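You operate a simulated robot arm through the tools that you are given. There is no shell and no other tool. Be economical: measure what you need, move in short steps, check, and stop when the job is done.

The job below is to be done with a simulated two-armed robot. You get a single attempt, and the scene is never put back.

JOB
Tidy up at the top of the green cabinet and the top of the green desk mat. At the end: the black door wedge is in the odds drawer; the green water cup is in the bottom of the basin; the grey felt cup from the top of the desk is in the travel drawer; the beige small pale brush from the top of the desk is in the care drawer; the red can is on the window sill; whatever was shut is shut again. Leave all else as you found it, and nothing knocked over (what rides in a drawer may roll over). Set down upright: red can, grey felt cup.

Only the result counts: the job must be done as asked and must still hold three seconds after the hand-in. Knocking over, shifting, dropping, spilling or breaking anything else fails it.

ROBOT AND FRAMES
Two 7-joint arms with two-finger parallel grippers on one trunk, on a base that drives. Base frame: it is fixed to the floor where the robot stands at the start and does not move with it; the origin is under the middle of the robot, x ahead of it, y to its left, z up. Units: m, degrees, N and s.
The left shoulder is at the start at [0.07, 0.163, 0.995], the right one opposite. With the tool pointing down near the work surface each hand reaches from about 0.38 to 0.88 m from the robot's upright axis, wherever it stands, measured 20 degrees to its own side. Places, roughly: bottom of the basin [-1.5, -1.2, 0.7]; care drawer [-1.2, 3.1, 0.8]; door wedge [0.5, -1.25, 1]; green water cup (8x8x4 cm) [0.6, -1.4, 0.9]; grey felt cup (8x9x13 cm) [1.1, 0.4, 0.8]; inside of the care drawer [-1.2, 3.1, 0.8]; inside of the odds drawer [1.1, -0.1, 0.6]; inside of the travel drawer [-1.7, 1.5, 0.3]; odds drawer [1, -0.1, 0.7]; travel drawer [-1.6, 1.5, 0.3]; window sill (17x48 cm) [-1.02, -1.68, 0.92]. Payload 3.43 kg a hand.
The tool frame of a hand sits at the grasp point between the pads (the TCP): z along the fingers, y along the line on which they close. The tips reach 0.034 m beyond it. The gripper opens to 0.128 m. The fingers are 0.024 m wide and 0.012 m thick; the gripper's body (0.048 by 0.13 m) begins 0.096 m behind the TCP.
Orientation is that of the tool frame in the base frame, as [roll, pitch, yaw] about the fixed x, y, z axes, in that order (R = Rz(yaw) Ry(pitch) Rx(roll)). With the fingers straight down and closing along the base's y, the tool's x points along the base's -x, its y along +y and its z along -z.

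CONTROLS
- The arms move only by the tool move_arm. It takes "left_increments", "right_increments" or both (then of equal length, played together; a hand with none holds still); each is a list of rows, each an object of numbers (a shift or turn left out is 0, a gripper value left out holds the last): "dx", "dy", "dz": the shift along the base's x, y, z in m; "rx", "ry", "rz": the turn, a rotation vector about the base's x, y, z in degrees; "jaw": the closure in counts, from 0 (fully open) to 255 (shut). In form: [{"dx": .., "dy": .., "dz": .., "rx": .., "ry": .., "rz": .., "jaw": ..}, ...]. A call has 1 to 8 rows; each row shifts and turns the commanded pose from where the row before left it. A row lasts 0.2 s, in which the tool goes at most 0.05 m and 8.6 degrees; a call with a longer step from one row to the next is refused whole, and so is a gripper value outside its range. A pose out of reach is approached as far as the arm can. The call stops where the force on the tool passes 40 N (or 10 N more than at its start, if that is more) or the arm is blocked; 0.2 s more then pass. Each finger travels about 0.153 m/s and halts on what it meets, pressing with about 32 N; the grip force reading is that of the motor and also rises with nothing between the fingers. The clock runs only during rows and for 0.2 s after the last one: add rows that do not move to give the fingers time. The reply holds the time, the measured pose of the TCP, the force on the tool along the base axes, the opening and the grip force, in the units named above and with some noise, with the torque about the TCP (base axes, N m) and any sound that the robot's microphone picked up.
- Cameras (640 x 400 px; columns grow to the right, rows downward): "scene" is now at [0.1391, 0.0109, 1.2354]; the picture's right is [0.12, -0.99, 0.00], its down [-0.46, -0.06, -0.89] and it looks along [0.88, 0.11, -0.46] (base axes); focal length 274 px, centre (320, 200). "left" rides on the left gripper at [0.076, 0.011, -0.16] in its tool frame; the picture's right is [-0.15, 0.99, 0.00], its down [-0.88, -0.13, -0.46] and it looks along [-0.45, -0.07, 0.89] (tool axes); focal length 234 px, centre (320, 200). "right" rides on the right gripper at [0.076, -0.011, -0.16] in its tool frame; the picture's right is [0.15, 0.99, 0.00], its down [-0.88, 0.13, -0.46] and it looks along [-0.45, 0.07, 0.89] (tool axes); focal length 234 px, centre (320, 200). There is no depth. A picture from a camera that has moved, and an enlarged one, comes with that camera's place and axes in the base frame and with its lens.
- grab_frame(camera): a new picture of that camera. The clock stands still meanwhile.
- slide_trunk(by): slides the trunk up (or, below 0, down) by that many m; the arms and the scene camera ride with it, the base frame stays. It gives what a move gives, with no picture.
- drive_base(legs): drives the robot by 1 to 6 legs, each [ahead, left, turn to the left] in m, m and degrees, along the robot's own axes; the way and the turn of a leg run together, so that a leg with both is an arc; at most 1.5 m and 180 degrees a leg. The arms and the cameras ride along, it lands a little off, and it stops where it bumps. It gives what a move gives.
- turn_head(pan, tilt): turns the head with the scene camera to pan (to the left, within 86 degrees either way) and tilt (down, from -29 to 69), counted from straight ahead of the robot. It gives what a move gives.
- close_up(camera, box): a new picture of the part [left, top, right, bottom] of that camera's present view, enlarged. The clock stands still meanwhile.
- finish_job(): hands the job in; it is judged then, once.

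Go step by step. Nothing tells you exact positions but the pictures and the camera data: compare them with the known pose of the tool, close in by small moves and look again before you grip or let go. The budget is 483 turns and 238 pictures, counting those below and the enlarged ones. Unless the task says otherwise, let go and move clear before handing in.

The tools are called after "Emit:" as name(argument=value, ...) on one line, values as JSON. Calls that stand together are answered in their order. move_arm: Moves the arms, as the interface text tells. Its arguments: {"type":"object","properties":{"left_increments":{"type":"array","items":{"type":"object","properties":{"dx":{"type":"number"},"dy":{"type":"number"},"dz":{"type":"number"},"rx":{"type":"number"},"ry":{"type":"number"},"rz":{"type":"number"},"jaw":{"type":"number"}}}},"right_increments":{"type":"array","items":{"type":"object","properties":{"dx":{"type":"number"},"dy":{"type":"number"},"dz":{"type":"number"},"rx":{"type":"number"},"ry":{"type":"number"},"rz":{"type":"number"},"jaw":{"type":"number"}}}}},"required":[]} The other tools are called the same way: slide_trunk (by) slides the trunk up or down; drive_base (legs) drives the base; turn_head (pan, tilt) turns the head that bears the scene camera; grab_frame (camera) takes a picture; close_up (camera, box) takes an enlarged picture of a part of a camera's view; finish_job () hands the job in.

At the start:

```text
time_s: 0.0
left_eef_pos: [0.6279, 0.3565, 1.0449]
left_tool_rot: [180.0, 0.0, -180.0]
left_contact_force: [-0.2, -0.6, -0.1]
left_moment: [0.01, 0.0, 0.01]
left_grip_width: 0.1282
left_finger_force: 0.0
right_eef_pos: [0.6733, -0.1783, 1.1031]
right_tool_rot: [180.0, 0.0, 180.0]
right_contact_force: [0.2, 0.4, -0.3]
right_moment: [-0.01, 0.0, -0.01]
right_grip_width: 0.128
right_finger_force: 0.1
trunk travel left (down, up): [-0.475, 0.465]
robot x, y, heading: [-0.0044, -0.0006, -0.0]
head pan, tilt: [6.8, 27.6]
```

scene: 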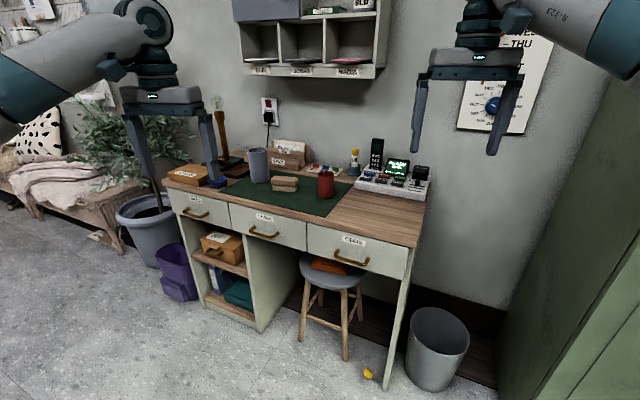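
right: 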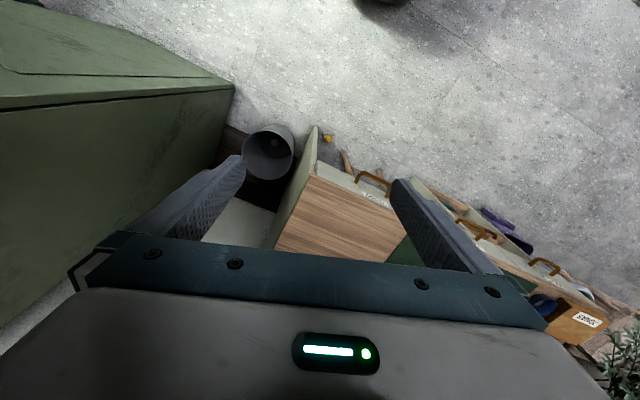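
left: 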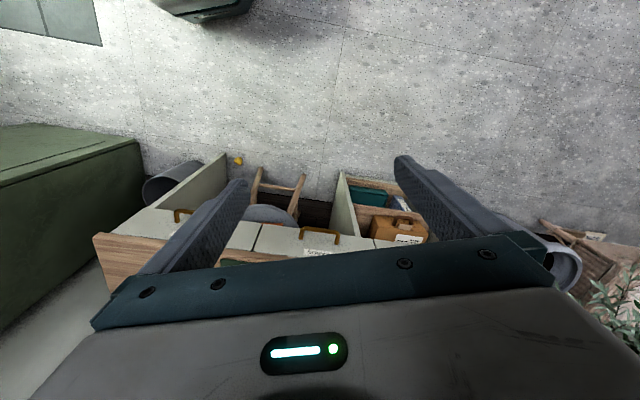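

I see the desk ahead with the felt cup, red can, and brush on the green mat, and a green cabinet to the right. I'll look closer at the desk and over at the cabinet.

Emit:
close_up(camera="scene", box=[160, 120, 440, 295])

Emit:
turn_head(pan=-70, tilt=20)

Emit:
grab_frame(camera="scene")

```text
2.29 times, centred on (300, 208) of scene
camera zoom: at [0.1391, 0.0109, 1.2354], right [0.12, -0.99, 0.0], down [-0.46, -0.06, -0.89], along [0.88, 0.11, -0.46], focal length 627 px, centre (366, 183)
```

zoom: 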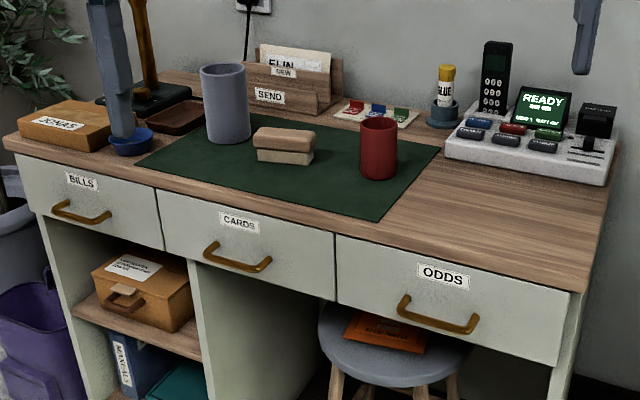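

```text
time_s: 1.5
left_eef_pos: [0.628, 0.3558, 1.0447]
left_tool_rot: [180.0, 0.0, 180.0]
left_contact_force: [-0.2, 0.0, 0.4]
left_moment: [0.01, 0.01, 0.0]
left_grip_width: 0.128
left_finger_force: 0.1
right_eef_pos: [0.6725, -0.1786, 1.1035]
right_tool_rot: [180.0, 0.1, -180.0]
right_contact_force: [0.3, 0.4, 0.8]
right_moment: [0.01, 0.0, -0.03]
right_grip_width: 0.1281
right_finger_force: 0.1
trunk travel left (down, up): [-0.475, 0.465]
robot x, y, heading: [0.0003, 0.0006, -0.1]
head pan, tilt: [-70.0, 20.0]
```

```text
233 pictures are left
camera scene: at [0.0803, -0.0874, 1.2476], right [-0.94, -0.34, 0.0], down [-0.12, 0.32, -0.94], along [0.32, -0.88, -0.34], focal length 274 px, centre (320, 200)
```

scene: 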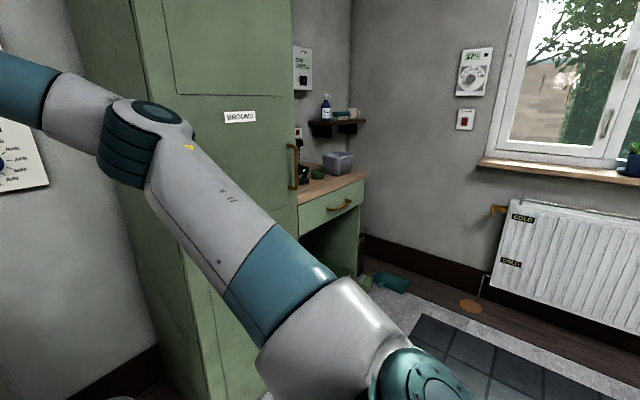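

Emit:
turn_head(pan=80, tilt=20)

Emit:
grab_frame(camera="scene")

Emit:
turn_head(pan=-86, tilt=25)

Emit:
grab_frame(camera="scene")

```text
time_s: 3.8
left_eef_pos: [0.6279, 0.3553, 1.046]
left_tool_rot: [-179.9, 0.0, -179.9]
left_contact_force: [-0.2, 0.1, -0.7]
left_moment: [0.0, 0.02, 0.02]
left_grip_width: 0.1279
left_finger_force: 0.1
right_eef_pos: [0.6717, -0.1786, 1.1031]
right_tool_rot: [-179.9, 0.0, 180.0]
right_contact_force: [0.7, -0.5, -0.7]
right_moment: [0.01, 0.02, -0.01]
right_grip_width: 0.1282
right_finger_force: 0.1
trunk travel left (down, up): [-0.475, 0.465]
robot x, y, heading: [0.0011, -0.0025, 0.2]
head pan, tilt: [80.0, 20.0]
```

```text
232 pictures are left
camera scene: at [0.0646, 0.0918, 1.2476], right [0.98, -0.17, 0.0], down [-0.06, -0.34, -0.94], along [0.16, 0.93, -0.34], focal length 274 px, centre (320, 200)
```

scene: 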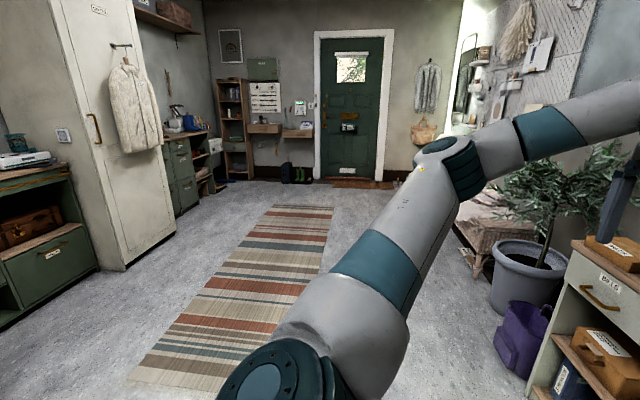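

```text
time_s: 6.4
left_eef_pos: [0.6278, 0.3548, 1.0455]
left_tool_rot: [180.0, 0.0, 180.0]
left_contact_force: [0.2, -0.8, -0.1]
left_moment: [-0.02, -0.01, 0.02]
left_grip_width: 0.1279
left_finger_force: 0.0
right_eef_pos: [0.6727, -0.1771, 1.1041]
right_tool_rot: [180.0, -0.1, 180.0]
right_contact_force: [-0.1, -0.2, 0.5]
right_moment: [0.04, -0.03, 0.02]
right_grip_width: 0.1281
right_finger_force: 0.0
trunk travel left (down, up): [-0.475, 0.465]
robot x, y, heading: [-0.0048, 0.0001, 0.2]
head pan, tilt: [-85.9, 25.0]
```

```text
231 pictures are left
camera scene: at [0.0549, -0.0918, 1.2396], right [-1.0, -0.07, 0.0], down [-0.03, 0.42, -0.91], along [0.06, -0.9, -0.42], focal length 274 px, centre (320, 200)
```

scene: 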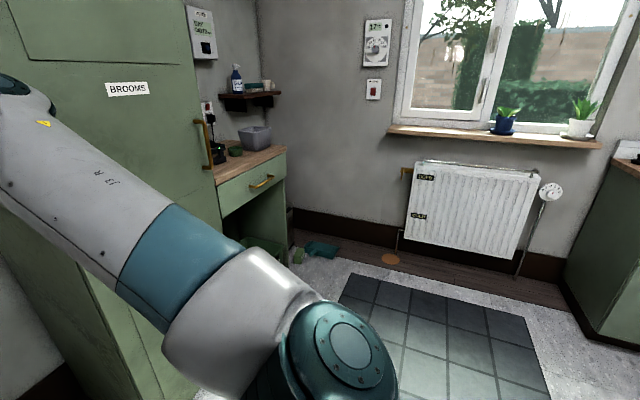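

Emit:
turn_head(pan=5, tilt=35)

Emit:
drive_base(legs=[[0.3, -0.1, 0]])

Emit:
grab_frame(camera="scene")

Emit:
grab_frame(camera="left")

```text
time_s: 8.0
left_eef_pos: [0.6288, 0.3557, 1.0453]
left_tool_rot: [-180.0, -0.1, 180.0]
left_contact_force: [-1.3, 0.0, 0.2]
left_moment: [-0.01, 0.02, 0.02]
left_grip_width: 0.1281
left_finger_force: 0.1
right_eef_pos: [0.6731, -0.1772, 1.1031]
right_tool_rot: [-180.0, 0.0, 180.0]
right_contact_force: [-0.1, 1.0, -0.2]
right_moment: [0.01, 0.01, -0.02]
right_grip_width: 0.1279
right_finger_force: 0.1
trunk travel left (down, up): [-0.475, 0.465]
robot x, y, heading: [-0.001, 0.0022, -0.0]
head pan, tilt: [5.0, 35.0]
```

```text
time_s: 10.2
left_eef_pos: [0.9284, 0.2584, 1.0438]
left_tool_rot: [-179.9, -0.1, -179.8]
left_contact_force: [-0.5, 0.4, -1.0]
left_moment: [0.01, 0.05, 0.01]
left_grip_width: 0.128
left_finger_force: 0.1
right_eef_pos: [0.9742, -0.2773, 1.1031]
right_tool_rot: [180.0, 0.1, -179.9]
right_contact_force: [0.1, -0.4, 0.1]
right_moment: [-0.02, 0.02, 0.0]
right_grip_width: 0.1277
right_finger_force: 0.1
trunk travel left (down, up): [-0.475, 0.465]
robot x, y, heading: [0.3017, -0.1007, 0.1]
head pan, tilt: [5.0, 35.0]
```

```text
230 pictures are left
camera scene: at [0.4372, -0.092, 1.2237], right [0.09, -1.0, 0.0], down [-0.57, -0.05, -0.82], along [0.82, 0.07, -0.57], focal length 274 px, centre (320, 200)
```

scene: 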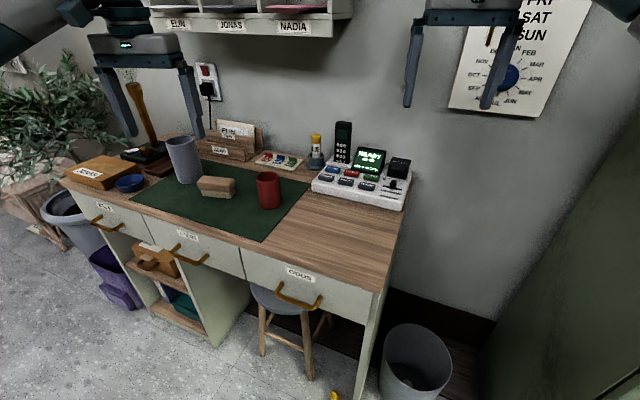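

```text
229 pictures are left
camera left: at [0.8522, 0.269, 1.2045], right [0.14, 0.99, 0.0], down [0.88, -0.13, 0.46], along [0.45, -0.07, -0.89], focal length 234 px, centre (320, 200)
```

left: 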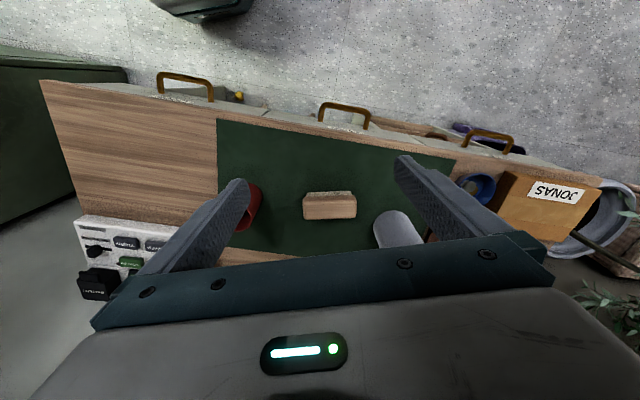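

The can is near (1.05, 0.10), brush at (1.07, 0.27), felt cup at (1.13, 0.39). I'm bringing the left hand over the can.

Emit:
move_arm(left_increments=[{"dx": 0.025, "dy": -0.032, "jaw": 60}, {"dx": 0.025, "dy": -0.032}, {"dx": 0.025, "dy": -0.032}, {"dx": 0.025, "dy": -0.032}, {"dx": 0.02, "dy": -0.028}, {"dz": -0.04}, {"dz": -0.04}, {}])

Emit:
grab_frame(camera="scene")

Emit:
grab_frame(camera="left")

```text
time_s: 11.9
left_eef_pos: [1.0473, 0.1007, 0.9666]
left_tool_rot: [180.0, 0.1, -179.9]
left_contact_force: [1.4, 0.4, -0.5]
left_moment: [-0.02, -0.02, 0.02]
left_grip_width: 0.0978
left_finger_force: 0.0
right_eef_pos: [0.9719, -0.277, 1.104]
right_tool_rot: [-180.0, -0.1, -179.9]
right_contact_force: [0.5, 0.0, 0.7]
right_moment: [-0.04, -0.05, -0.02]
right_grip_width: 0.1279
right_finger_force: 0.0
trunk travel left (down, up): [-0.475, 0.465]
robot x, y, heading: [0.2997, -0.0995, 0.3]
head pan, tilt: [5.0, 35.0]
```

```text
228 pictures are left
camera scene: at [0.436, -0.0921, 1.2239], right [0.09, -1.0, 0.0], down [-0.57, -0.05, -0.82], along [0.82, 0.07, -0.57], focal length 274 px, centre (320, 200)
```

scene: 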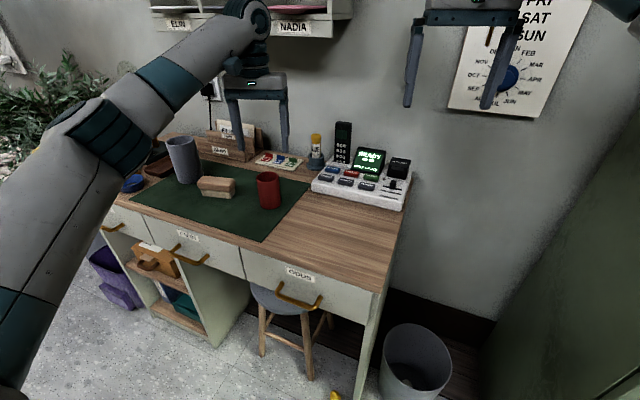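

```text
227 pictures are left
camera left: at [0.9707, 0.1131, 1.1265], right [0.14, 0.99, 0.0], down [0.88, -0.13, 0.46], along [0.45, -0.07, -0.89], focal length 234 px, centre (320, 200)
```

left: 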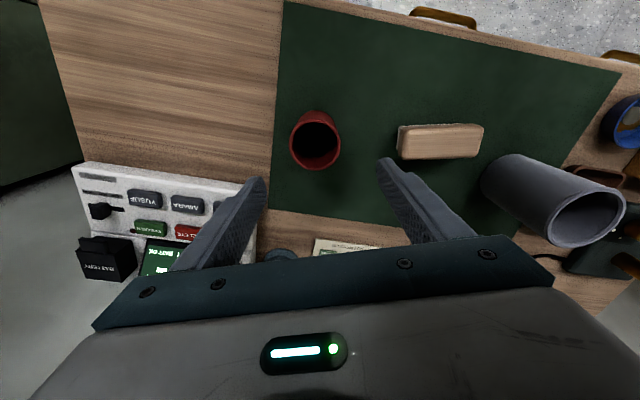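

The can centre is at about (1.027, 0.098). I'm correcting by 2 cm, descending and gripping.

Emit:
move_arm(left_increments=[{"dx": -0.02, "dy": -0.003}, {"dz": -0.045}, {"dz": -0.045}, {"dz": -0.045}, {}])

Emit:
grab_frame(camera="scene")

Emit:
grab_frame(camera="left")

```text
time_s: 13.2
left_eef_pos: [1.0265, 0.098, 0.8286]
left_tool_rot: [-180.0, 0.1, -179.9]
left_contact_force: [0.9, -0.1, -0.3]
left_moment: [0.0, -0.01, 0.0]
left_grip_width: 0.0976
left_finger_force: 0.0
right_eef_pos: [0.9732, -0.2766, 1.1036]
right_tool_rot: [-180.0, 0.1, -180.0]
right_contact_force: [0.1, -0.2, 0.0]
right_moment: [-0.01, 0.01, 0.02]
right_grip_width: 0.1279
right_finger_force: 0.1
trunk travel left (down, up): [-0.475, 0.465]
robot x, y, heading: [0.3026, -0.0972, 0.0]
head pan, tilt: [5.0, 35.0]
```

```text
226 pictures are left
camera scene: at [0.4361, -0.0921, 1.2239], right [0.09, -1.0, 0.0], down [-0.57, -0.05, -0.82], along [0.82, 0.07, -0.57], focal length 274 px, centre (320, 200)
```

scene: 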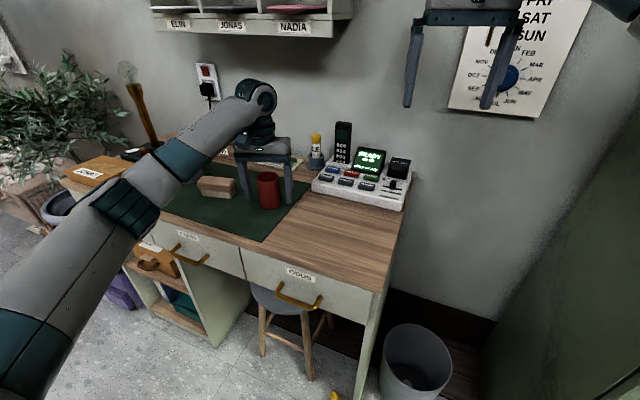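

```text
225 pictures are left
camera left: at [0.9509, 0.1097, 0.9892], right [0.14, 0.99, 0.0], down [0.88, -0.13, 0.46], along [0.45, -0.07, -0.89], focal length 234 px, centre (320, 200)
```

left: 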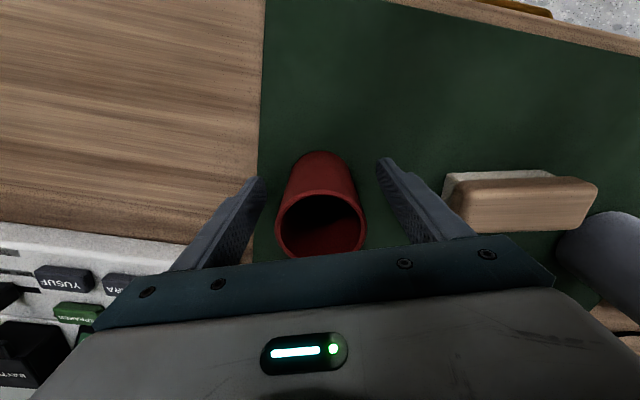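

Emit:
move_arm(left_increments=[{"jaw": 160}, {"jaw": 200}, {"jaw": 200}, {}])

Emit:
move_arm(left_increments=[{"dz": 0.03}, {"dz": 0.04}, {"dz": 0.04}, {"dz": 0.04}, {"dz": 0.04}, {"dz": 0.04}])

Emit:
grab_frame(camera="left")

```text
time_s: 14.2
left_eef_pos: [1.0266, 0.0995, 0.8284]
left_tool_rot: [-179.9, 0.0, -179.8]
left_contact_force: [-1.0, -0.8, -0.8]
left_moment: [0.01, 0.03, 0.0]
left_grip_width: 0.0566
left_finger_force: 32.6
right_eef_pos: [0.9729, -0.2768, 1.1036]
right_tool_rot: [-179.9, 0.0, -180.0]
right_contact_force: [-0.7, 0.5, -0.1]
right_moment: [0.0, -0.02, -0.02]
right_grip_width: 0.1283
right_finger_force: 0.0
trunk travel left (down, up): [-0.475, 0.465]
robot x, y, heading: [0.3038, -0.0983, 0.2]
head pan, tilt: [5.0, 35.0]
```

```text
time_s: 15.6
left_eef_pos: [1.0258, 0.097, 1.0618]
left_tool_rot: [179.8, 0.0, -179.8]
left_contact_force: [-0.3, -0.1, -0.3]
left_moment: [0.05, 0.02, 0.0]
left_grip_width: 0.0563
left_finger_force: 32.3
right_eef_pos: [0.9734, -0.2771, 1.1057]
right_tool_rot: [179.9, 0.2, -180.0]
right_contact_force: [-0.1, 0.5, 0.7]
right_moment: [0.03, -0.04, -0.02]
right_grip_width: 0.1278
right_finger_force: 0.0
trunk travel left (down, up): [-0.475, 0.465]
robot x, y, heading: [0.3005, -0.099, -0.2]
head pan, tilt: [5.0, 35.0]
```

```text
224 pictures are left
camera left: at [0.95, 0.1084, 1.2215], right [0.14, 0.99, 0.0], down [0.88, -0.13, 0.46], along [0.45, -0.06, -0.89], focal length 234 px, centre (320, 200)
```

left: 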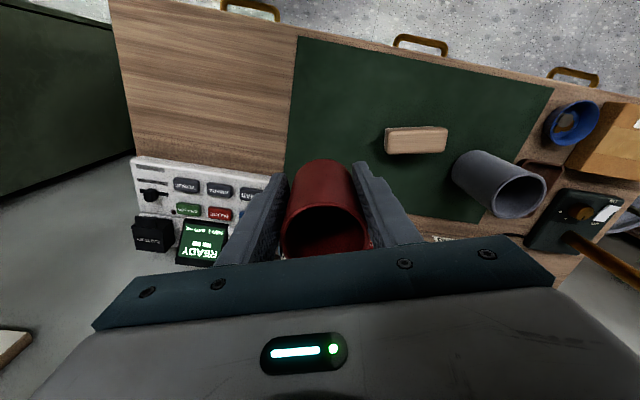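

I hold the can. I'll tuck both arms, back away, and look again at the green cabinet area, as its layout is still uncertain.

Emit:
move_arm(left_increments=[{"dx": -0.045, "dy": 0.0, "dz": 0.02}, {"dx": -0.045, "dy": 0.01}, {"dx": -0.045, "dy": 0.01}, {"dx": -0.045, "dy": 0.01}, {"dx": -0.04, "dy": 0.01}], right_increments=[{"dx": -0.04}, {"dx": -0.04}, {"dx": -0.04}, {"dx": -0.04}, {"dx": -0.04}])

Emit:
drive_base(legs=[[-0.5, 0, 0], [0, -0.5, 0]])

Emit:
turn_head(pan=-35, tilt=25)

Emit:
grab_frame(camera="scene")

```text
time_s: 16.9
left_eef_pos: [0.8012, 0.1696, 1.0794]
left_tool_rot: [-179.2, 0.1, -178.8]
left_contact_force: [-0.3, 0.1, -0.3]
left_moment: [-0.04, -0.02, 0.0]
left_grip_width: 0.0563
left_finger_force: 32.1
right_eef_pos: [0.7781, -0.2379, 1.1074]
right_tool_rot: [-178.6, -0.1, -177.8]
right_contact_force: [0.1, 0.3, 0.4]
right_moment: [-0.01, -0.03, 0.0]
right_grip_width: 0.1278
right_finger_force: 0.1
trunk travel left (down, up): [-0.475, 0.465]
robot x, y, heading: [0.303, -0.0919, 1.2]
head pan, tilt: [5.0, 35.0]
stopped in row 5 (left hand): the arm was blocked; the commanded pose is now the measured one
```

```text
time_s: 17.7
left_eef_pos: [0.7971, 0.1673, 1.0784]
left_tool_rot: [-179.5, 0.0, -178.4]
left_contact_force: [-0.1, 1.2, 0.6]
left_moment: [0.01, -0.05, 0.01]
left_grip_width: 0.0562
left_finger_force: 32.0
right_eef_pos: [0.7733, -0.2371, 1.1072]
right_tool_rot: [-178.7, 0.2, -177.1]
right_contact_force: [0.5, 0.1, 0.3]
right_moment: [0.01, 0.0, 0.01]
right_grip_width: 0.1281
right_finger_force: 0.1
trunk travel left (down, up): [-0.475, 0.465]
robot x, y, heading: [0.3013, -0.0927, 1.5]
head pan, tilt: [5.0, 35.0]
stopped in leg 1: the robot was blocked; the commanded pose is now the measured one
```

```text
time_s: 18.8
left_eef_pos: [0.7993, 0.1691, 1.0774]
left_tool_rot: [-179.4, -0.1, -178.5]
left_contact_force: [0.4, -0.7, -0.6]
left_moment: [-0.01, 0.04, 0.03]
left_grip_width: 0.0563
left_finger_force: 32.3
right_eef_pos: [0.7741, -0.2365, 1.1055]
right_tool_rot: [-178.7, 0.0, -177.5]
right_contact_force: [0.0, 0.0, 0.1]
right_moment: [-0.02, -0.01, -0.02]
right_grip_width: 0.1282
right_finger_force: 0.0
trunk travel left (down, up): [-0.475, 0.465]
robot x, y, heading: [0.2973, -0.092, 1.6]
head pan, tilt: [-35.0, 25.0]
```

```text
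223 pictures are left
camera scene: at [0.4244, -0.1294, 1.24], right [-0.55, -0.83, 0.01], down [-0.35, 0.22, -0.91], along [0.76, -0.5, -0.42], focal length 274 px, centre (320, 200)
```

scene: 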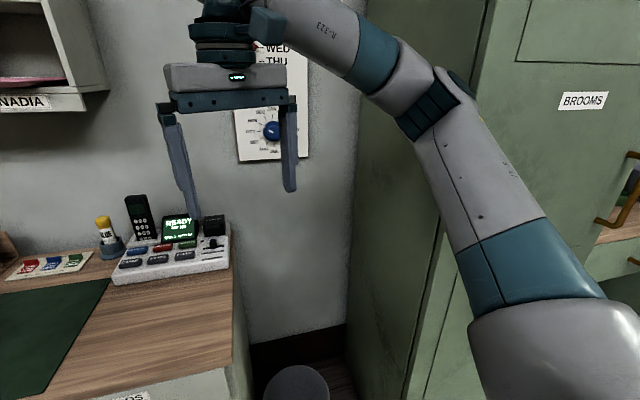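

The right elbow appears to have touched the tall cabinet side. I'll shift left first, then back off.

Emit:
drive_base(legs=[[0, 0.12, 0]])

Emit:
grab_frame(camera="scene")

```text
time_s: 20.0
left_eef_pos: [0.7968, 0.2784, 1.0792]
left_tool_rot: [-180.0, 0.0, -178.7]
left_contact_force: [0.2, 0.8, 0.0]
left_moment: [-0.05, 0.01, -0.01]
left_grip_width: 0.0562
left_finger_force: 31.6
right_eef_pos: [0.7728, -0.1304, 1.1047]
right_tool_rot: [-179.3, 0.0, -177.6]
right_contact_force: [1.4, 0.4, -0.2]
right_moment: [0.04, -0.01, 0.01]
right_grip_width: 0.1279
right_finger_force: 0.0
trunk travel left (down, up): [-0.475, 0.465]
robot x, y, heading: [0.2977, 0.0259, 1.4]
head pan, tilt: [-35.0, 25.0]
```

```text
222 pictures are left
camera scene: at [0.4219, -0.0216, 1.2396], right [-0.55, -0.83, 0.0], down [-0.35, 0.23, -0.91], along [0.75, -0.5, -0.42], focal length 274 px, centre (320, 200)
```

scene: 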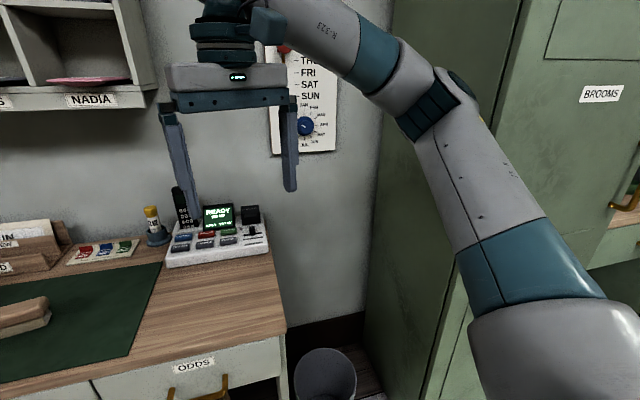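

Emit:
drive_base(legs=[[-0.55, 0, -1.4]])

Emit:
grab_frame(camera="scene")

```text
time_s: 23.2
left_eef_pos: [0.2483, 0.261, 1.0815]
left_tool_rot: [-180.0, 0.0, -179.5]
left_contact_force: [-0.5, -0.1, 0.0]
left_moment: [0.02, 0.01, -0.02]
left_grip_width: 0.0562
left_finger_force: 32.3
right_eef_pos: [0.2176, -0.147, 1.1042]
right_tool_rot: [-179.3, 0.1, -178.5]
right_contact_force: [-0.9, 0.3, 0.1]
right_moment: [-0.03, -0.01, 0.03]
right_grip_width: 0.128
right_finger_force: 0.0
trunk travel left (down, up): [-0.475, 0.465]
robot x, y, heading: [-0.2546, 0.0211, 0.6]
head pan, tilt: [-35.0, 25.0]
```

```text
221 pictures are left
camera scene: at [-0.1312, -0.0334, 1.2396], right [-0.57, -0.82, 0.0], down [-0.35, 0.24, -0.91], along [0.75, -0.51, -0.42], focal length 274 px, centre (320, 200)
```

scene: 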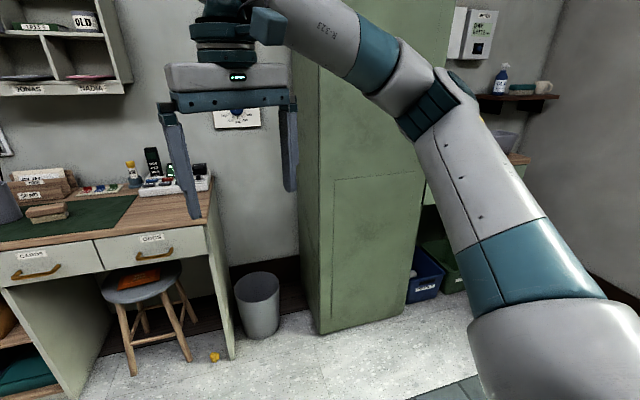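

Emit:
drive_base(legs=[[0, -1.0, 0]])

Emit:
turn_head(pan=-18, tilt=25)

Emit:
grab_frame(camera="scene")

Emit:
grab_frame(camera="right")

```text
time_s: 28.4
left_eef_pos: [0.2585, -0.7333, 1.0805]
left_tool_rot: [-180.0, -0.1, -179.5]
left_contact_force: [0.8, -0.6, -0.3]
left_moment: [-0.01, 0.04, 0.0]
left_grip_width: 0.0558
left_finger_force: 31.8
right_eef_pos: [0.2266, -1.1402, 1.1051]
right_tool_rot: [-179.3, 0.0, -178.3]
right_contact_force: [-1.1, 0.2, 0.1]
right_moment: [-0.03, -0.01, 0.01]
right_grip_width: 0.1279
right_finger_force: 0.1
trunk travel left (down, up): [-0.475, 0.465]
robot x, y, heading: [-0.2447, -0.977, 0.4]
head pan, tilt: [-35.0, 25.0]
```

```text
time_s: 29.2
left_eef_pos: [0.2586, -0.7333, 1.0804]
left_tool_rot: [-180.0, 0.0, -179.5]
left_contact_force: [0.1, 0.2, -0.7]
left_moment: [0.0, 0.0, -0.01]
left_grip_width: 0.0554
left_finger_force: 32.2
right_eef_pos: [0.2275, -1.1419, 1.1036]
right_tool_rot: [-179.3, 0.0, -178.4]
right_contact_force: [-0.2, 1.0, 0.0]
right_moment: [0.0, 0.01, 0.01]
right_grip_width: 0.128
right_finger_force: 0.1
trunk travel left (down, up): [-0.475, 0.465]
robot x, y, heading: [-0.2447, -0.977, 0.7]
head pan, tilt: [-18.0, 25.0]
```

```text
220 pictures are left
camera scene: at [-0.1103, -1.0029, 1.2395], right [-0.3, -0.95, 0.0], down [-0.4, 0.13, -0.91], along [0.86, -0.27, -0.42], focal length 274 px, centre (320, 200)
```

scene: 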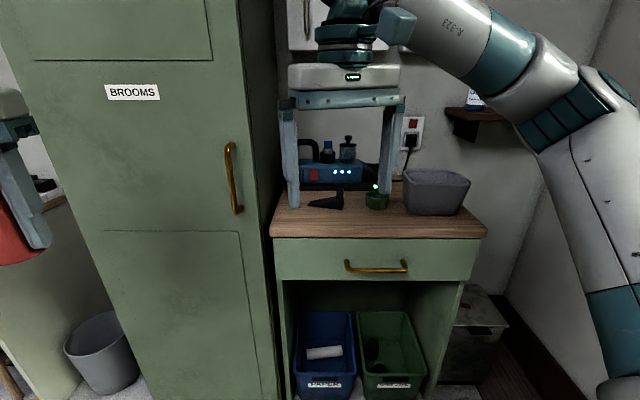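

```text
219 pictures are left
camera right: at [0.1507, -1.154, 1.2638], right [-0.17, 0.98, -0.01], down [0.88, 0.16, 0.45], along [0.45, 0.07, -0.89], focal length 234 px, centre (320, 200)
```

right: 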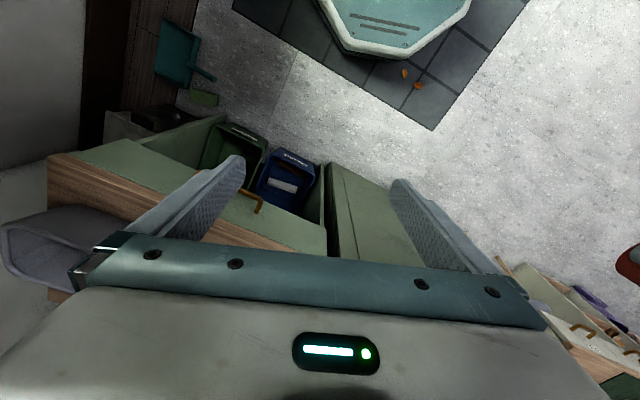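

Emit:
close_up(camera="scene", box=[270, 130, 490, 268])

```text
2.90 times, centred on (380, 199) of scene
camera zoom: at [-0.1103, -1.0029, 1.2395], right [-0.3, -0.95, 0.0], down [-0.4, 0.13, -0.91], along [0.86, -0.27, -0.42], focal length 795 px, centre (146, 203)
```

zoom: 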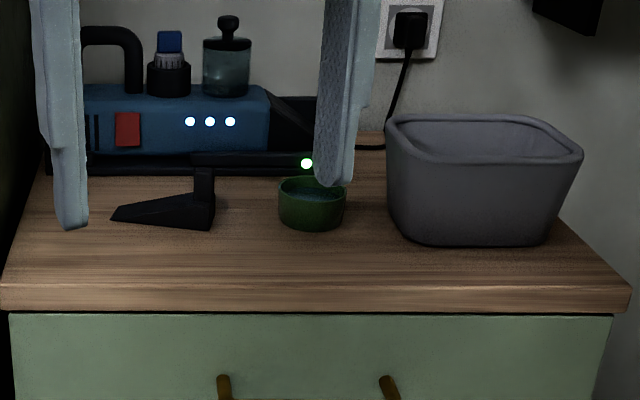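

Wedge near (0.60, -1.24), cup (water in it) near (0.56, -1.39), grey bin just right of it. I'll drive closer.

Emit:
drive_base(legs=[[0.2, -0.1, 0]])

Emit:
move_arm(right_increments=[{"dy": -0.04, "rx": -0.7, "rz": -1.5}, {"dy": -0.04}, {"dy": -0.03}, {"dx": 0.01}])

Emit:
grab_frame(camera="scene")

Emit:
grab_frame(camera="right")

```text
time_s: 30.9
left_eef_pos: [0.4597, -0.8316, 1.0792]
left_tool_rot: [-180.0, 0.0, -179.7]
left_contact_force: [0.7, -0.3, -0.9]
left_moment: [-0.01, 0.02, 0.01]
left_grip_width: 0.0557
left_finger_force: 32.2
right_eef_pos: [0.4273, -1.2396, 1.104]
right_tool_rot: [-179.3, -0.1, -178.5]
right_contact_force: [0.9, 0.1, 0.8]
right_moment: [0.01, 0.0, 0.01]
right_grip_width: 0.1281
right_finger_force: 0.1
trunk travel left (down, up): [-0.475, 0.465]
robot x, y, heading: [-0.0435, -1.0734, 0.4]
head pan, tilt: [-18.0, 25.0]
```

```text
time_s: 31.9
left_eef_pos: [0.4592, -0.8322, 1.0795]
left_tool_rot: [180.0, -0.1, -179.6]
left_contact_force: [0.6, 0.3, 0.2]
left_moment: [0.01, 0.04, 0.04]
left_grip_width: 0.0555
left_finger_force: 32.0
right_eef_pos: [0.4373, -1.3507, 1.1039]
right_tool_rot: [-178.7, 0.0, -180.0]
right_contact_force: [0.2, -0.2, 0.6]
right_moment: [-0.03, 0.0, 0.0]
right_grip_width: 0.128
right_finger_force: 0.0
trunk travel left (down, up): [-0.475, 0.465]
robot x, y, heading: [-0.0512, -1.0722, 0.5]
head pan, tilt: [-18.0, 25.0]
```

```text
217 pictures are left
camera scene: at [0.0909, -1.1005, 1.2394], right [-0.3, -0.95, 0.0], down [-0.4, 0.13, -0.91], along [0.86, -0.27, -0.42], focal length 274 px, centre (320, 200)
```

scene: 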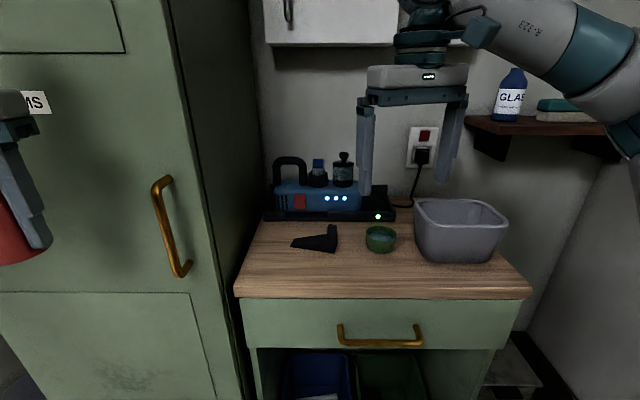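

```text
216 pictures are left
camera right: at [0.3619, -1.3585, 1.2637], right [-0.15, 0.99, -0.02], down [0.88, 0.14, 0.45], along [0.45, 0.04, -0.89], focal length 234 px, centre (320, 200)
```

right: 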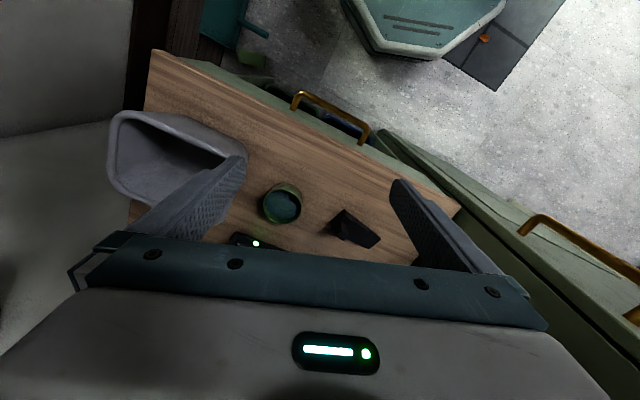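

Emit:
move_arm(right_increments=[{"rx": 1.3, "dx": 0.04, "dy": -0.015, "jaw": 50}, {"dx": 0.04, "dy": -0.015}, {"dx": 0.04, "dy": -0.015}, {"dx": 0.025, "dy": -0.013}, {"dz": -0.05}, {"dz": -0.04}, {}])

Emit:
grab_frame(camera="scene")

Emit:
grab_frame(camera="right")

```text
time_s: 33.5
left_eef_pos: [0.458, -0.8332, 1.0807]
left_tool_rot: [-180.0, -0.1, -179.6]
left_contact_force: [-0.7, 0.1, -0.8]
left_moment: [-0.02, 0.02, 0.01]
left_grip_width: 0.0557
left_finger_force: 31.7
right_eef_pos: [0.5818, -1.4088, 1.014]
right_tool_rot: [-180.0, 0.1, -180.0]
right_contact_force: [-0.1, 0.8, 0.7]
right_moment: [-0.02, -0.02, 0.01]
right_grip_width: 0.1028
right_finger_force: 0.0
trunk travel left (down, up): [-0.475, 0.465]
robot x, y, heading: [-0.049, -1.0751, 0.6]
head pan, tilt: [-18.0, 25.0]
```

```text
215 pictures are left
camera scene: at [0.0896, -1.101, 1.2396], right [-0.3, -0.95, 0.0], down [-0.4, 0.13, -0.91], along [0.86, -0.27, -0.42], focal length 274 px, centre (320, 200)
```

scene: 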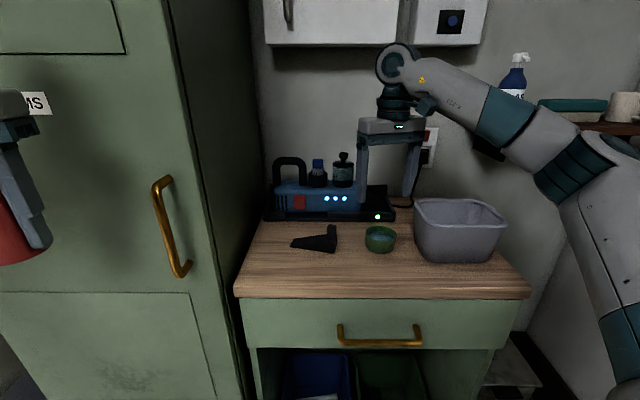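

```text
214 pictures are left
camera right: at [0.5053, -1.4199, 1.1739], right [-0.15, 0.99, 0.0], down [0.88, 0.13, 0.46], along [0.45, 0.06, -0.89], focal length 234 px, centre (320, 200)
```

right: 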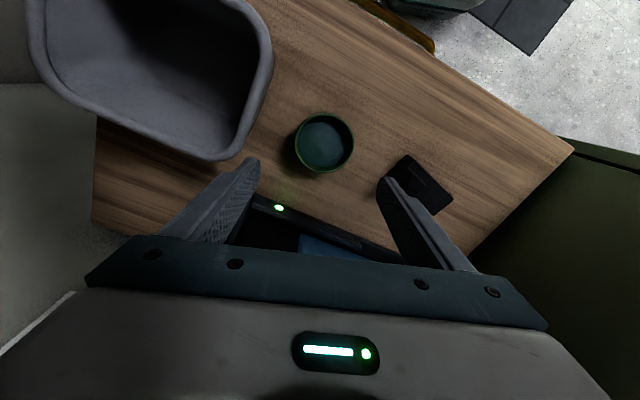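

Emit:
move_arm(right_increments=[{"dx": -0.007, "dy": 0.003}, {"dz": -0.05}, {"dz": -0.05}, {"dz": -0.035}, {}])

Emit:
grab_frame(camera="right")

Emit:
close_up(camera="scene", box=[270, 130, 490, 268])

```text
time_s: 34.5
left_eef_pos: [0.4577, -0.8327, 1.0801]
left_tool_rot: [-180.0, 0.0, -179.6]
left_contact_force: [-0.1, -0.5, 0.1]
left_moment: [0.01, 0.03, -0.01]
left_grip_width: 0.0559
left_finger_force: 32.1
right_eef_pos: [0.5743, -1.4057, 0.8946]
right_tool_rot: [180.0, 0.6, 179.9]
right_contact_force: [-4.2, -0.3, 3.0]
right_moment: [0.08, -0.45, -0.01]
right_grip_width: 0.102
right_finger_force: 0.0
trunk travel left (down, up): [-0.475, 0.465]
robot x, y, heading: [-0.0447, -1.0723, 0.4]
head pan, tilt: [-18.0, 25.0]
stopped in row 5 (right hand): the force on the tool passed its limit (the readings are from after the stop); the commanded pose is now the measured one
```

```text
213 pictures are left
camera right: at [0.4967, -1.4187, 1.053], right [-0.15, 0.99, 0.0], down [0.88, 0.13, 0.47], along [0.46, 0.07, -0.88], focal length 234 px, centre (320, 200)
```

right: 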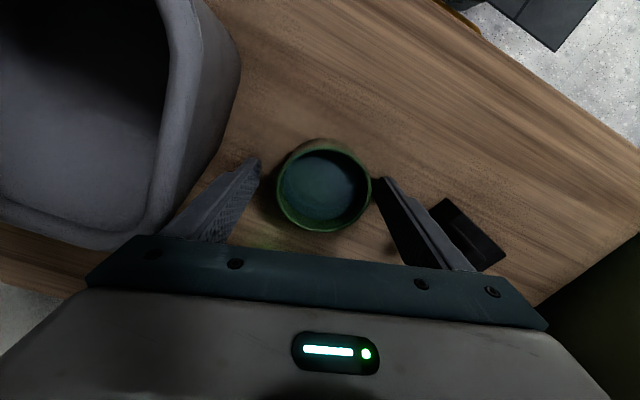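

```text
2.90 times, centred on (380, 199) of scene
camera zoom: at [0.089, -1.1011, 1.2398], right [-0.3, -0.95, 0.0], down [-0.4, 0.13, -0.91], along [0.86, -0.27, -0.42], focal length 795 px, centre (146, 203)
```

zoom: 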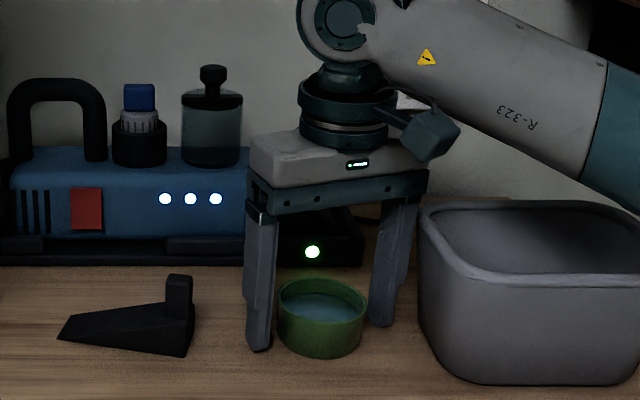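

The fingertips touched the cabinet top (so it's at about z 0.86). I'll lift 6 mm, shift back 8 mm to centre on the cup, and close gently.

Emit:
move_arm(right_increments=[{"dz": 0.006, "ry": 0.6}, {"dx": -0.008, "dy": -0.001}, {}])

Emit:
move_arm(right_increments=[{"jaw": 80}, {"jaw": 95}, {"jaw": 105}, {"jaw": 115}, {"jaw": 125}, {"jaw": 140}, {"jaw": 160}, {}])

Emit:
grab_frame(camera="right")

```text
time_s: 35.3
left_eef_pos: [0.4592, -0.832, 1.0802]
left_tool_rot: [180.0, -0.1, -179.6]
left_contact_force: [-0.3, -0.1, -0.6]
left_moment: [0.01, -0.01, -0.01]
left_grip_width: 0.0557
left_finger_force: 32.0
right_eef_pos: [0.5682, -1.4078, 0.8986]
right_tool_rot: [180.0, 0.0, 180.0]
right_contact_force: [0.5, -0.4, 0.6]
right_moment: [0.01, 0.04, 0.01]
right_grip_width: 0.1031
right_finger_force: 0.0
trunk travel left (down, up): [-0.475, 0.465]
robot x, y, heading: [-0.0431, -1.0756, 0.2]
head pan, tilt: [-18.0, 25.0]
```

```text
time_s: 37.1
left_eef_pos: [0.4588, -0.8322, 1.0783]
left_tool_rot: [-180.0, 0.0, -179.6]
left_contact_force: [-0.3, 0.0, -0.6]
left_moment: [0.0, -0.02, -0.01]
left_grip_width: 0.0556
left_finger_force: 32.1
right_eef_pos: [0.5675, -1.4066, 0.8984]
right_tool_rot: [-180.0, 0.0, 180.0]
right_contact_force: [-0.4, -0.6, 0.5]
right_moment: [0.03, -0.01, 0.0]
right_grip_width: 0.0693
right_finger_force: 32.1
trunk travel left (down, up): [-0.475, 0.465]
robot x, y, heading: [-0.0444, -1.076, 0.3]
head pan, tilt: [-18.0, 25.0]
```

```text
211 pictures are left
camera right: at [0.4921, -1.42, 1.058], right [-0.15, 0.99, 0.0], down [0.88, 0.13, 0.46], along [0.45, 0.07, -0.89], focal length 234 px, centre (320, 200)
```

right: 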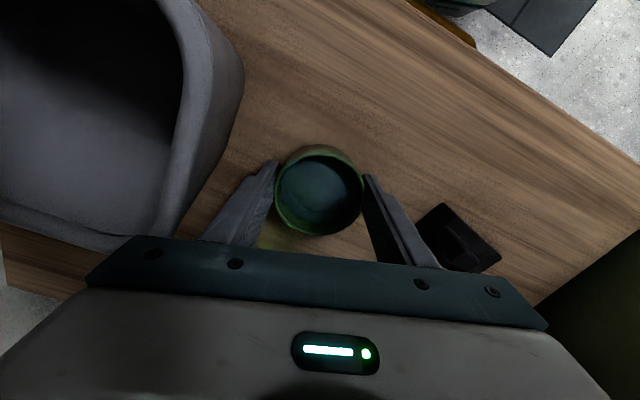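

Emit:
move_arm(right_increments=[{"dz": 0.01}, {"dz": 0.02}, {"dz": 0.03}, {"dz": 0.03}, {"dz": 0.03}, {"dz": 0.02}, {"dz": 0.01}])

Emit:
grab_frame(camera="right")

```text
time_s: 38.7
left_eef_pos: [0.4598, -0.8328, 1.0796]
left_tool_rot: [-180.0, 0.1, -179.7]
left_contact_force: [-1.0, 0.1, -1.2]
left_moment: [-0.03, 0.0, -0.02]
left_grip_width: 0.0557
left_finger_force: 31.9
right_eef_pos: [0.5676, -1.4075, 1.0469]
right_tool_rot: [180.0, 0.1, 180.0]
right_contact_force: [-0.7, 0.2, -1.1]
right_moment: [0.0, 0.01, 0.0]
right_grip_width: 0.0695
right_finger_force: 32.0
trunk travel left (down, up): [-0.475, 0.465]
robot x, y, heading: [-0.0495, -1.0733, 0.5]
head pan, tilt: [-18.0, 25.0]
```

```text
210 pictures are left
camera right: at [0.4921, -1.4199, 1.2079], right [-0.15, 0.99, 0.0], down [0.88, 0.13, 0.46], along [0.45, 0.07, -0.89], focal length 234 px, centre (320, 200)
```

right: 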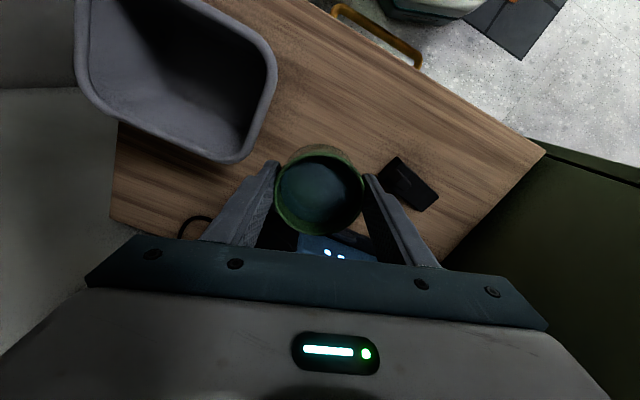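

Emit:
drive_base(legs=[[-0.6, 0.35, 0]])

Emit:
turn_head(pan=-86, tilt=20)

Emit:
grab_frame(camera="scene")

Emit:
grab_frame(camera="right")

```text
time_s: 42.5
left_eef_pos: [-0.1429, -0.4881, 1.0795]
left_tool_rot: [180.0, 0.1, -179.6]
left_contact_force: [0.5, -1.2, -0.2]
left_moment: [-0.01, 0.03, -0.02]
left_grip_width: 0.0555
left_finger_force: 32.0
right_eef_pos: [-0.0347, -1.0631, 1.0484]
right_tool_rot: [-180.0, 0.1, 180.0]
right_contact_force: [0.5, 0.6, -1.6]
right_moment: [0.03, 0.01, 0.0]
right_grip_width: 0.0694
right_finger_force: 32.7
trunk travel left (down, up): [-0.475, 0.465]
robot x, y, heading: [-0.6492, -0.7313, 0.4]
head pan, tilt: [-18.0, 25.0]
```

```text
time_s: 43.9
left_eef_pos: [-0.1425, -0.4889, 1.0791]
left_tool_rot: [180.0, -0.1, -179.6]
left_contact_force: [0.2, 0.2, -0.2]
left_moment: [-0.04, -0.02, 0.0]
left_grip_width: 0.0556
left_finger_force: 31.7
right_eef_pos: [-0.0341, -1.0623, 1.0483]
right_tool_rot: [180.0, 0.0, -180.0]
right_contact_force: [0.3, -0.3, -1.7]
right_moment: [0.01, 0.01, -0.01]
right_grip_width: 0.0673
right_finger_force: 31.9
trunk travel left (down, up): [-0.475, 0.465]
robot x, y, heading: [-0.6471, -0.7291, 0.4]
head pan, tilt: [-85.9, 20.0]
```

```text
209 pictures are left
camera scene: at [-0.5925, -0.8224, 1.2476], right [-1.0, -0.08, 0.0], down [-0.03, 0.34, -0.94], along [0.07, -0.94, -0.34], focal length 274 px, centre (320, 200)
```

scene: 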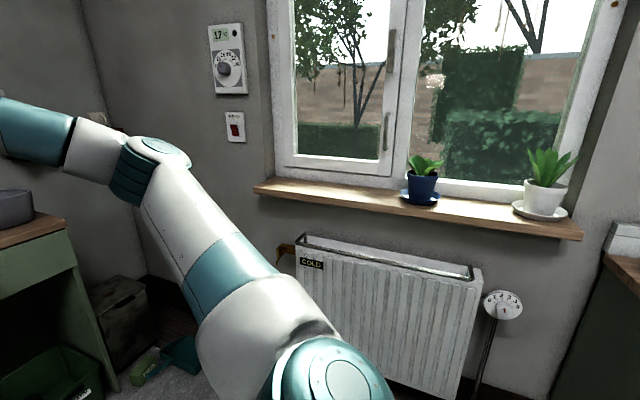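

```text
208 pictures are left
camera right: at [-0.1099, -1.0759, 1.2076], right [-0.15, 0.99, 0.0], down [0.88, 0.13, 0.46], along [0.45, 0.07, -0.89], focal length 234 px, centre (320, 200)
```

right: 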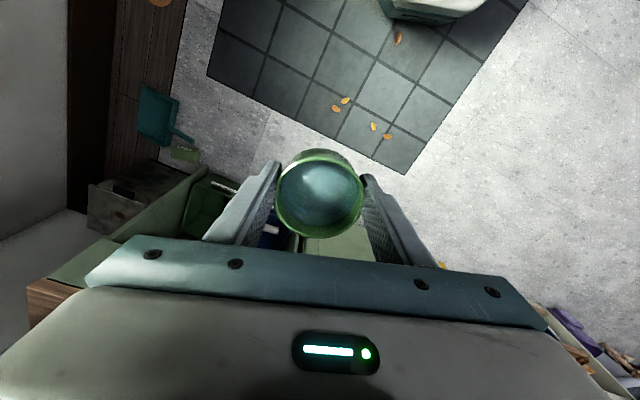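

The room is rotated about 15° to my frame. I'll turn to face the window sill (heading about −107°) and look.

Emit:
drive_base(legs=[[0, 0, -107]])

Emit:
turn_head(pan=0, tilt=25)

Emit:
grab_frame(camera="scene")

```text
time_s: 48.8
left_eef_pos: [-0.5648, -1.2828, 1.0802]
left_tool_rot: [179.9, -0.1, 73.5]
left_contact_force: [-0.6, 0.1, 0.2]
left_moment: [-0.02, 0.0, 0.02]
left_grip_width: 0.0555
left_finger_force: 31.6
right_eef_pos: [-1.1456, -1.2202, 1.0485]
right_tool_rot: [179.8, 0.1, 73.1]
right_contact_force: [0.3, 1.1, -0.1]
right_moment: [0.05, 0.0, 0.0]
right_grip_width: 0.0667
right_finger_force: 32.1
trunk travel left (down, up): [-0.475, 0.465]
robot x, y, heading: [-0.6466, -0.7261, -106.4]
head pan, tilt: [-85.9, 20.0]
```

```text
time_s: 50.4
left_eef_pos: [-0.5638, -1.2831, 1.0794]
left_tool_rot: [-180.0, -0.1, 73.5]
left_contact_force: [0.0, 0.6, 0.4]
left_moment: [-0.02, 0.0, 0.02]
left_grip_width: 0.0557
left_finger_force: 31.7
right_eef_pos: [-1.146, -1.2206, 1.0484]
right_tool_rot: [-179.9, 0.1, 73.1]
right_contact_force: [0.3, 0.8, -1.7]
right_moment: [0.0, 0.02, -0.04]
right_grip_width: 0.0666
right_finger_force: 32.4
trunk travel left (down, up): [-0.475, 0.465]
robot x, y, heading: [-0.6489, -0.7306, -106.5]
head pan, tilt: [0.0, 25.0]
```

```text
207 pictures are left
camera scene: at [-0.691, -0.8666, 1.2395], right [-0.96, 0.28, 0.0], down [0.12, 0.41, -0.91], along [-0.26, -0.87, -0.42], focal length 274 px, centre (320, 200)
```

scene: 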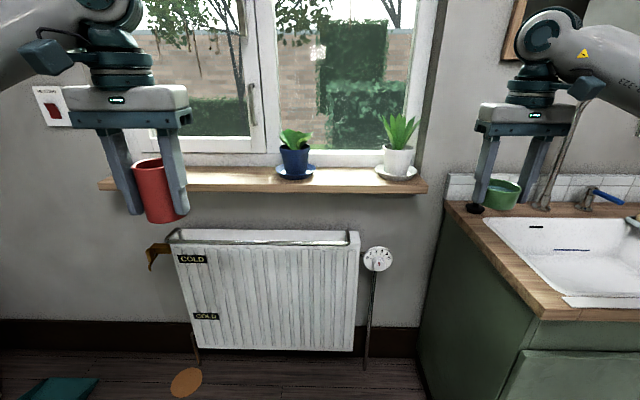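

Emit:
move_arm(right_increments=[{"dx": 0.005, "dy": 0.015, "dz": 0.01}, {"dx": 0.01, "dy": 0.03, "dz": 0.02}, {"dx": 0.01, "dy": 0.035, "dz": 0.02}, {"dx": 0.007, "dy": 0.025, "dz": 0.01}, {"dx": 0.003, "dy": 0.01}])

Emit:
drive_base(legs=[[0.26, 0, 0]])

Emit:
grab_frame(camera="scene")

```text
time_s: 51.6
left_eef_pos: [-0.566, -1.2836, 1.0803]
left_tool_rot: [179.8, -0.1, 73.4]
left_contact_force: [0.1, 0.5, -0.2]
left_moment: [0.01, -0.01, 0.0]
left_grip_width: 0.0555
left_finger_force: 32.2
right_eef_pos: [-1.1119, -1.1059, 1.1088]
right_tool_rot: [179.9, 0.0, 73.1]
right_contact_force: [0.5, -0.1, -1.3]
right_moment: [0.0, -0.02, 0.0]
right_grip_width: 0.0666
right_finger_force: 31.8
trunk travel left (down, up): [-0.475, 0.465]
robot x, y, heading: [-0.6475, -0.7329, -106.3]
head pan, tilt: [0.0, 25.0]
```

```text
time_s: 53.4
left_eef_pos: [-0.6375, -1.5319, 1.0792]
left_tool_rot: [180.0, -0.1, 73.7]
left_contact_force: [-0.3, -0.8, -0.6]
left_moment: [0.06, -0.03, 0.02]
left_grip_width: 0.0555
left_finger_force: 32.0
right_eef_pos: [-1.1846, -1.3551, 1.1069]
right_tool_rot: [180.0, 0.0, 73.1]
right_contact_force: [0.6, 0.1, -1.2]
right_moment: [0.0, 0.01, 0.0]
right_grip_width: 0.0665
right_finger_force: 32.3
trunk travel left (down, up): [-0.475, 0.465]
robot x, y, heading: [-0.7198, -0.9789, -106.4]
head pan, tilt: [0.0, 25.0]
```

```text
206 pictures are left
camera scene: at [-0.7645, -1.1156, 1.2395], right [-0.96, 0.28, 0.0], down [0.12, 0.41, -0.91], along [-0.26, -0.87, -0.42], focal length 274 px, centre (320, 200)
```

scene: 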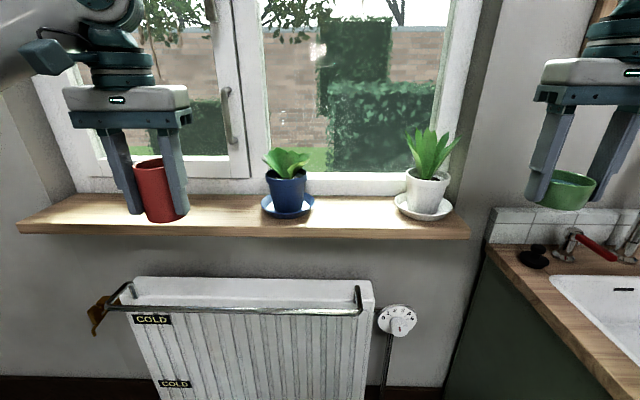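

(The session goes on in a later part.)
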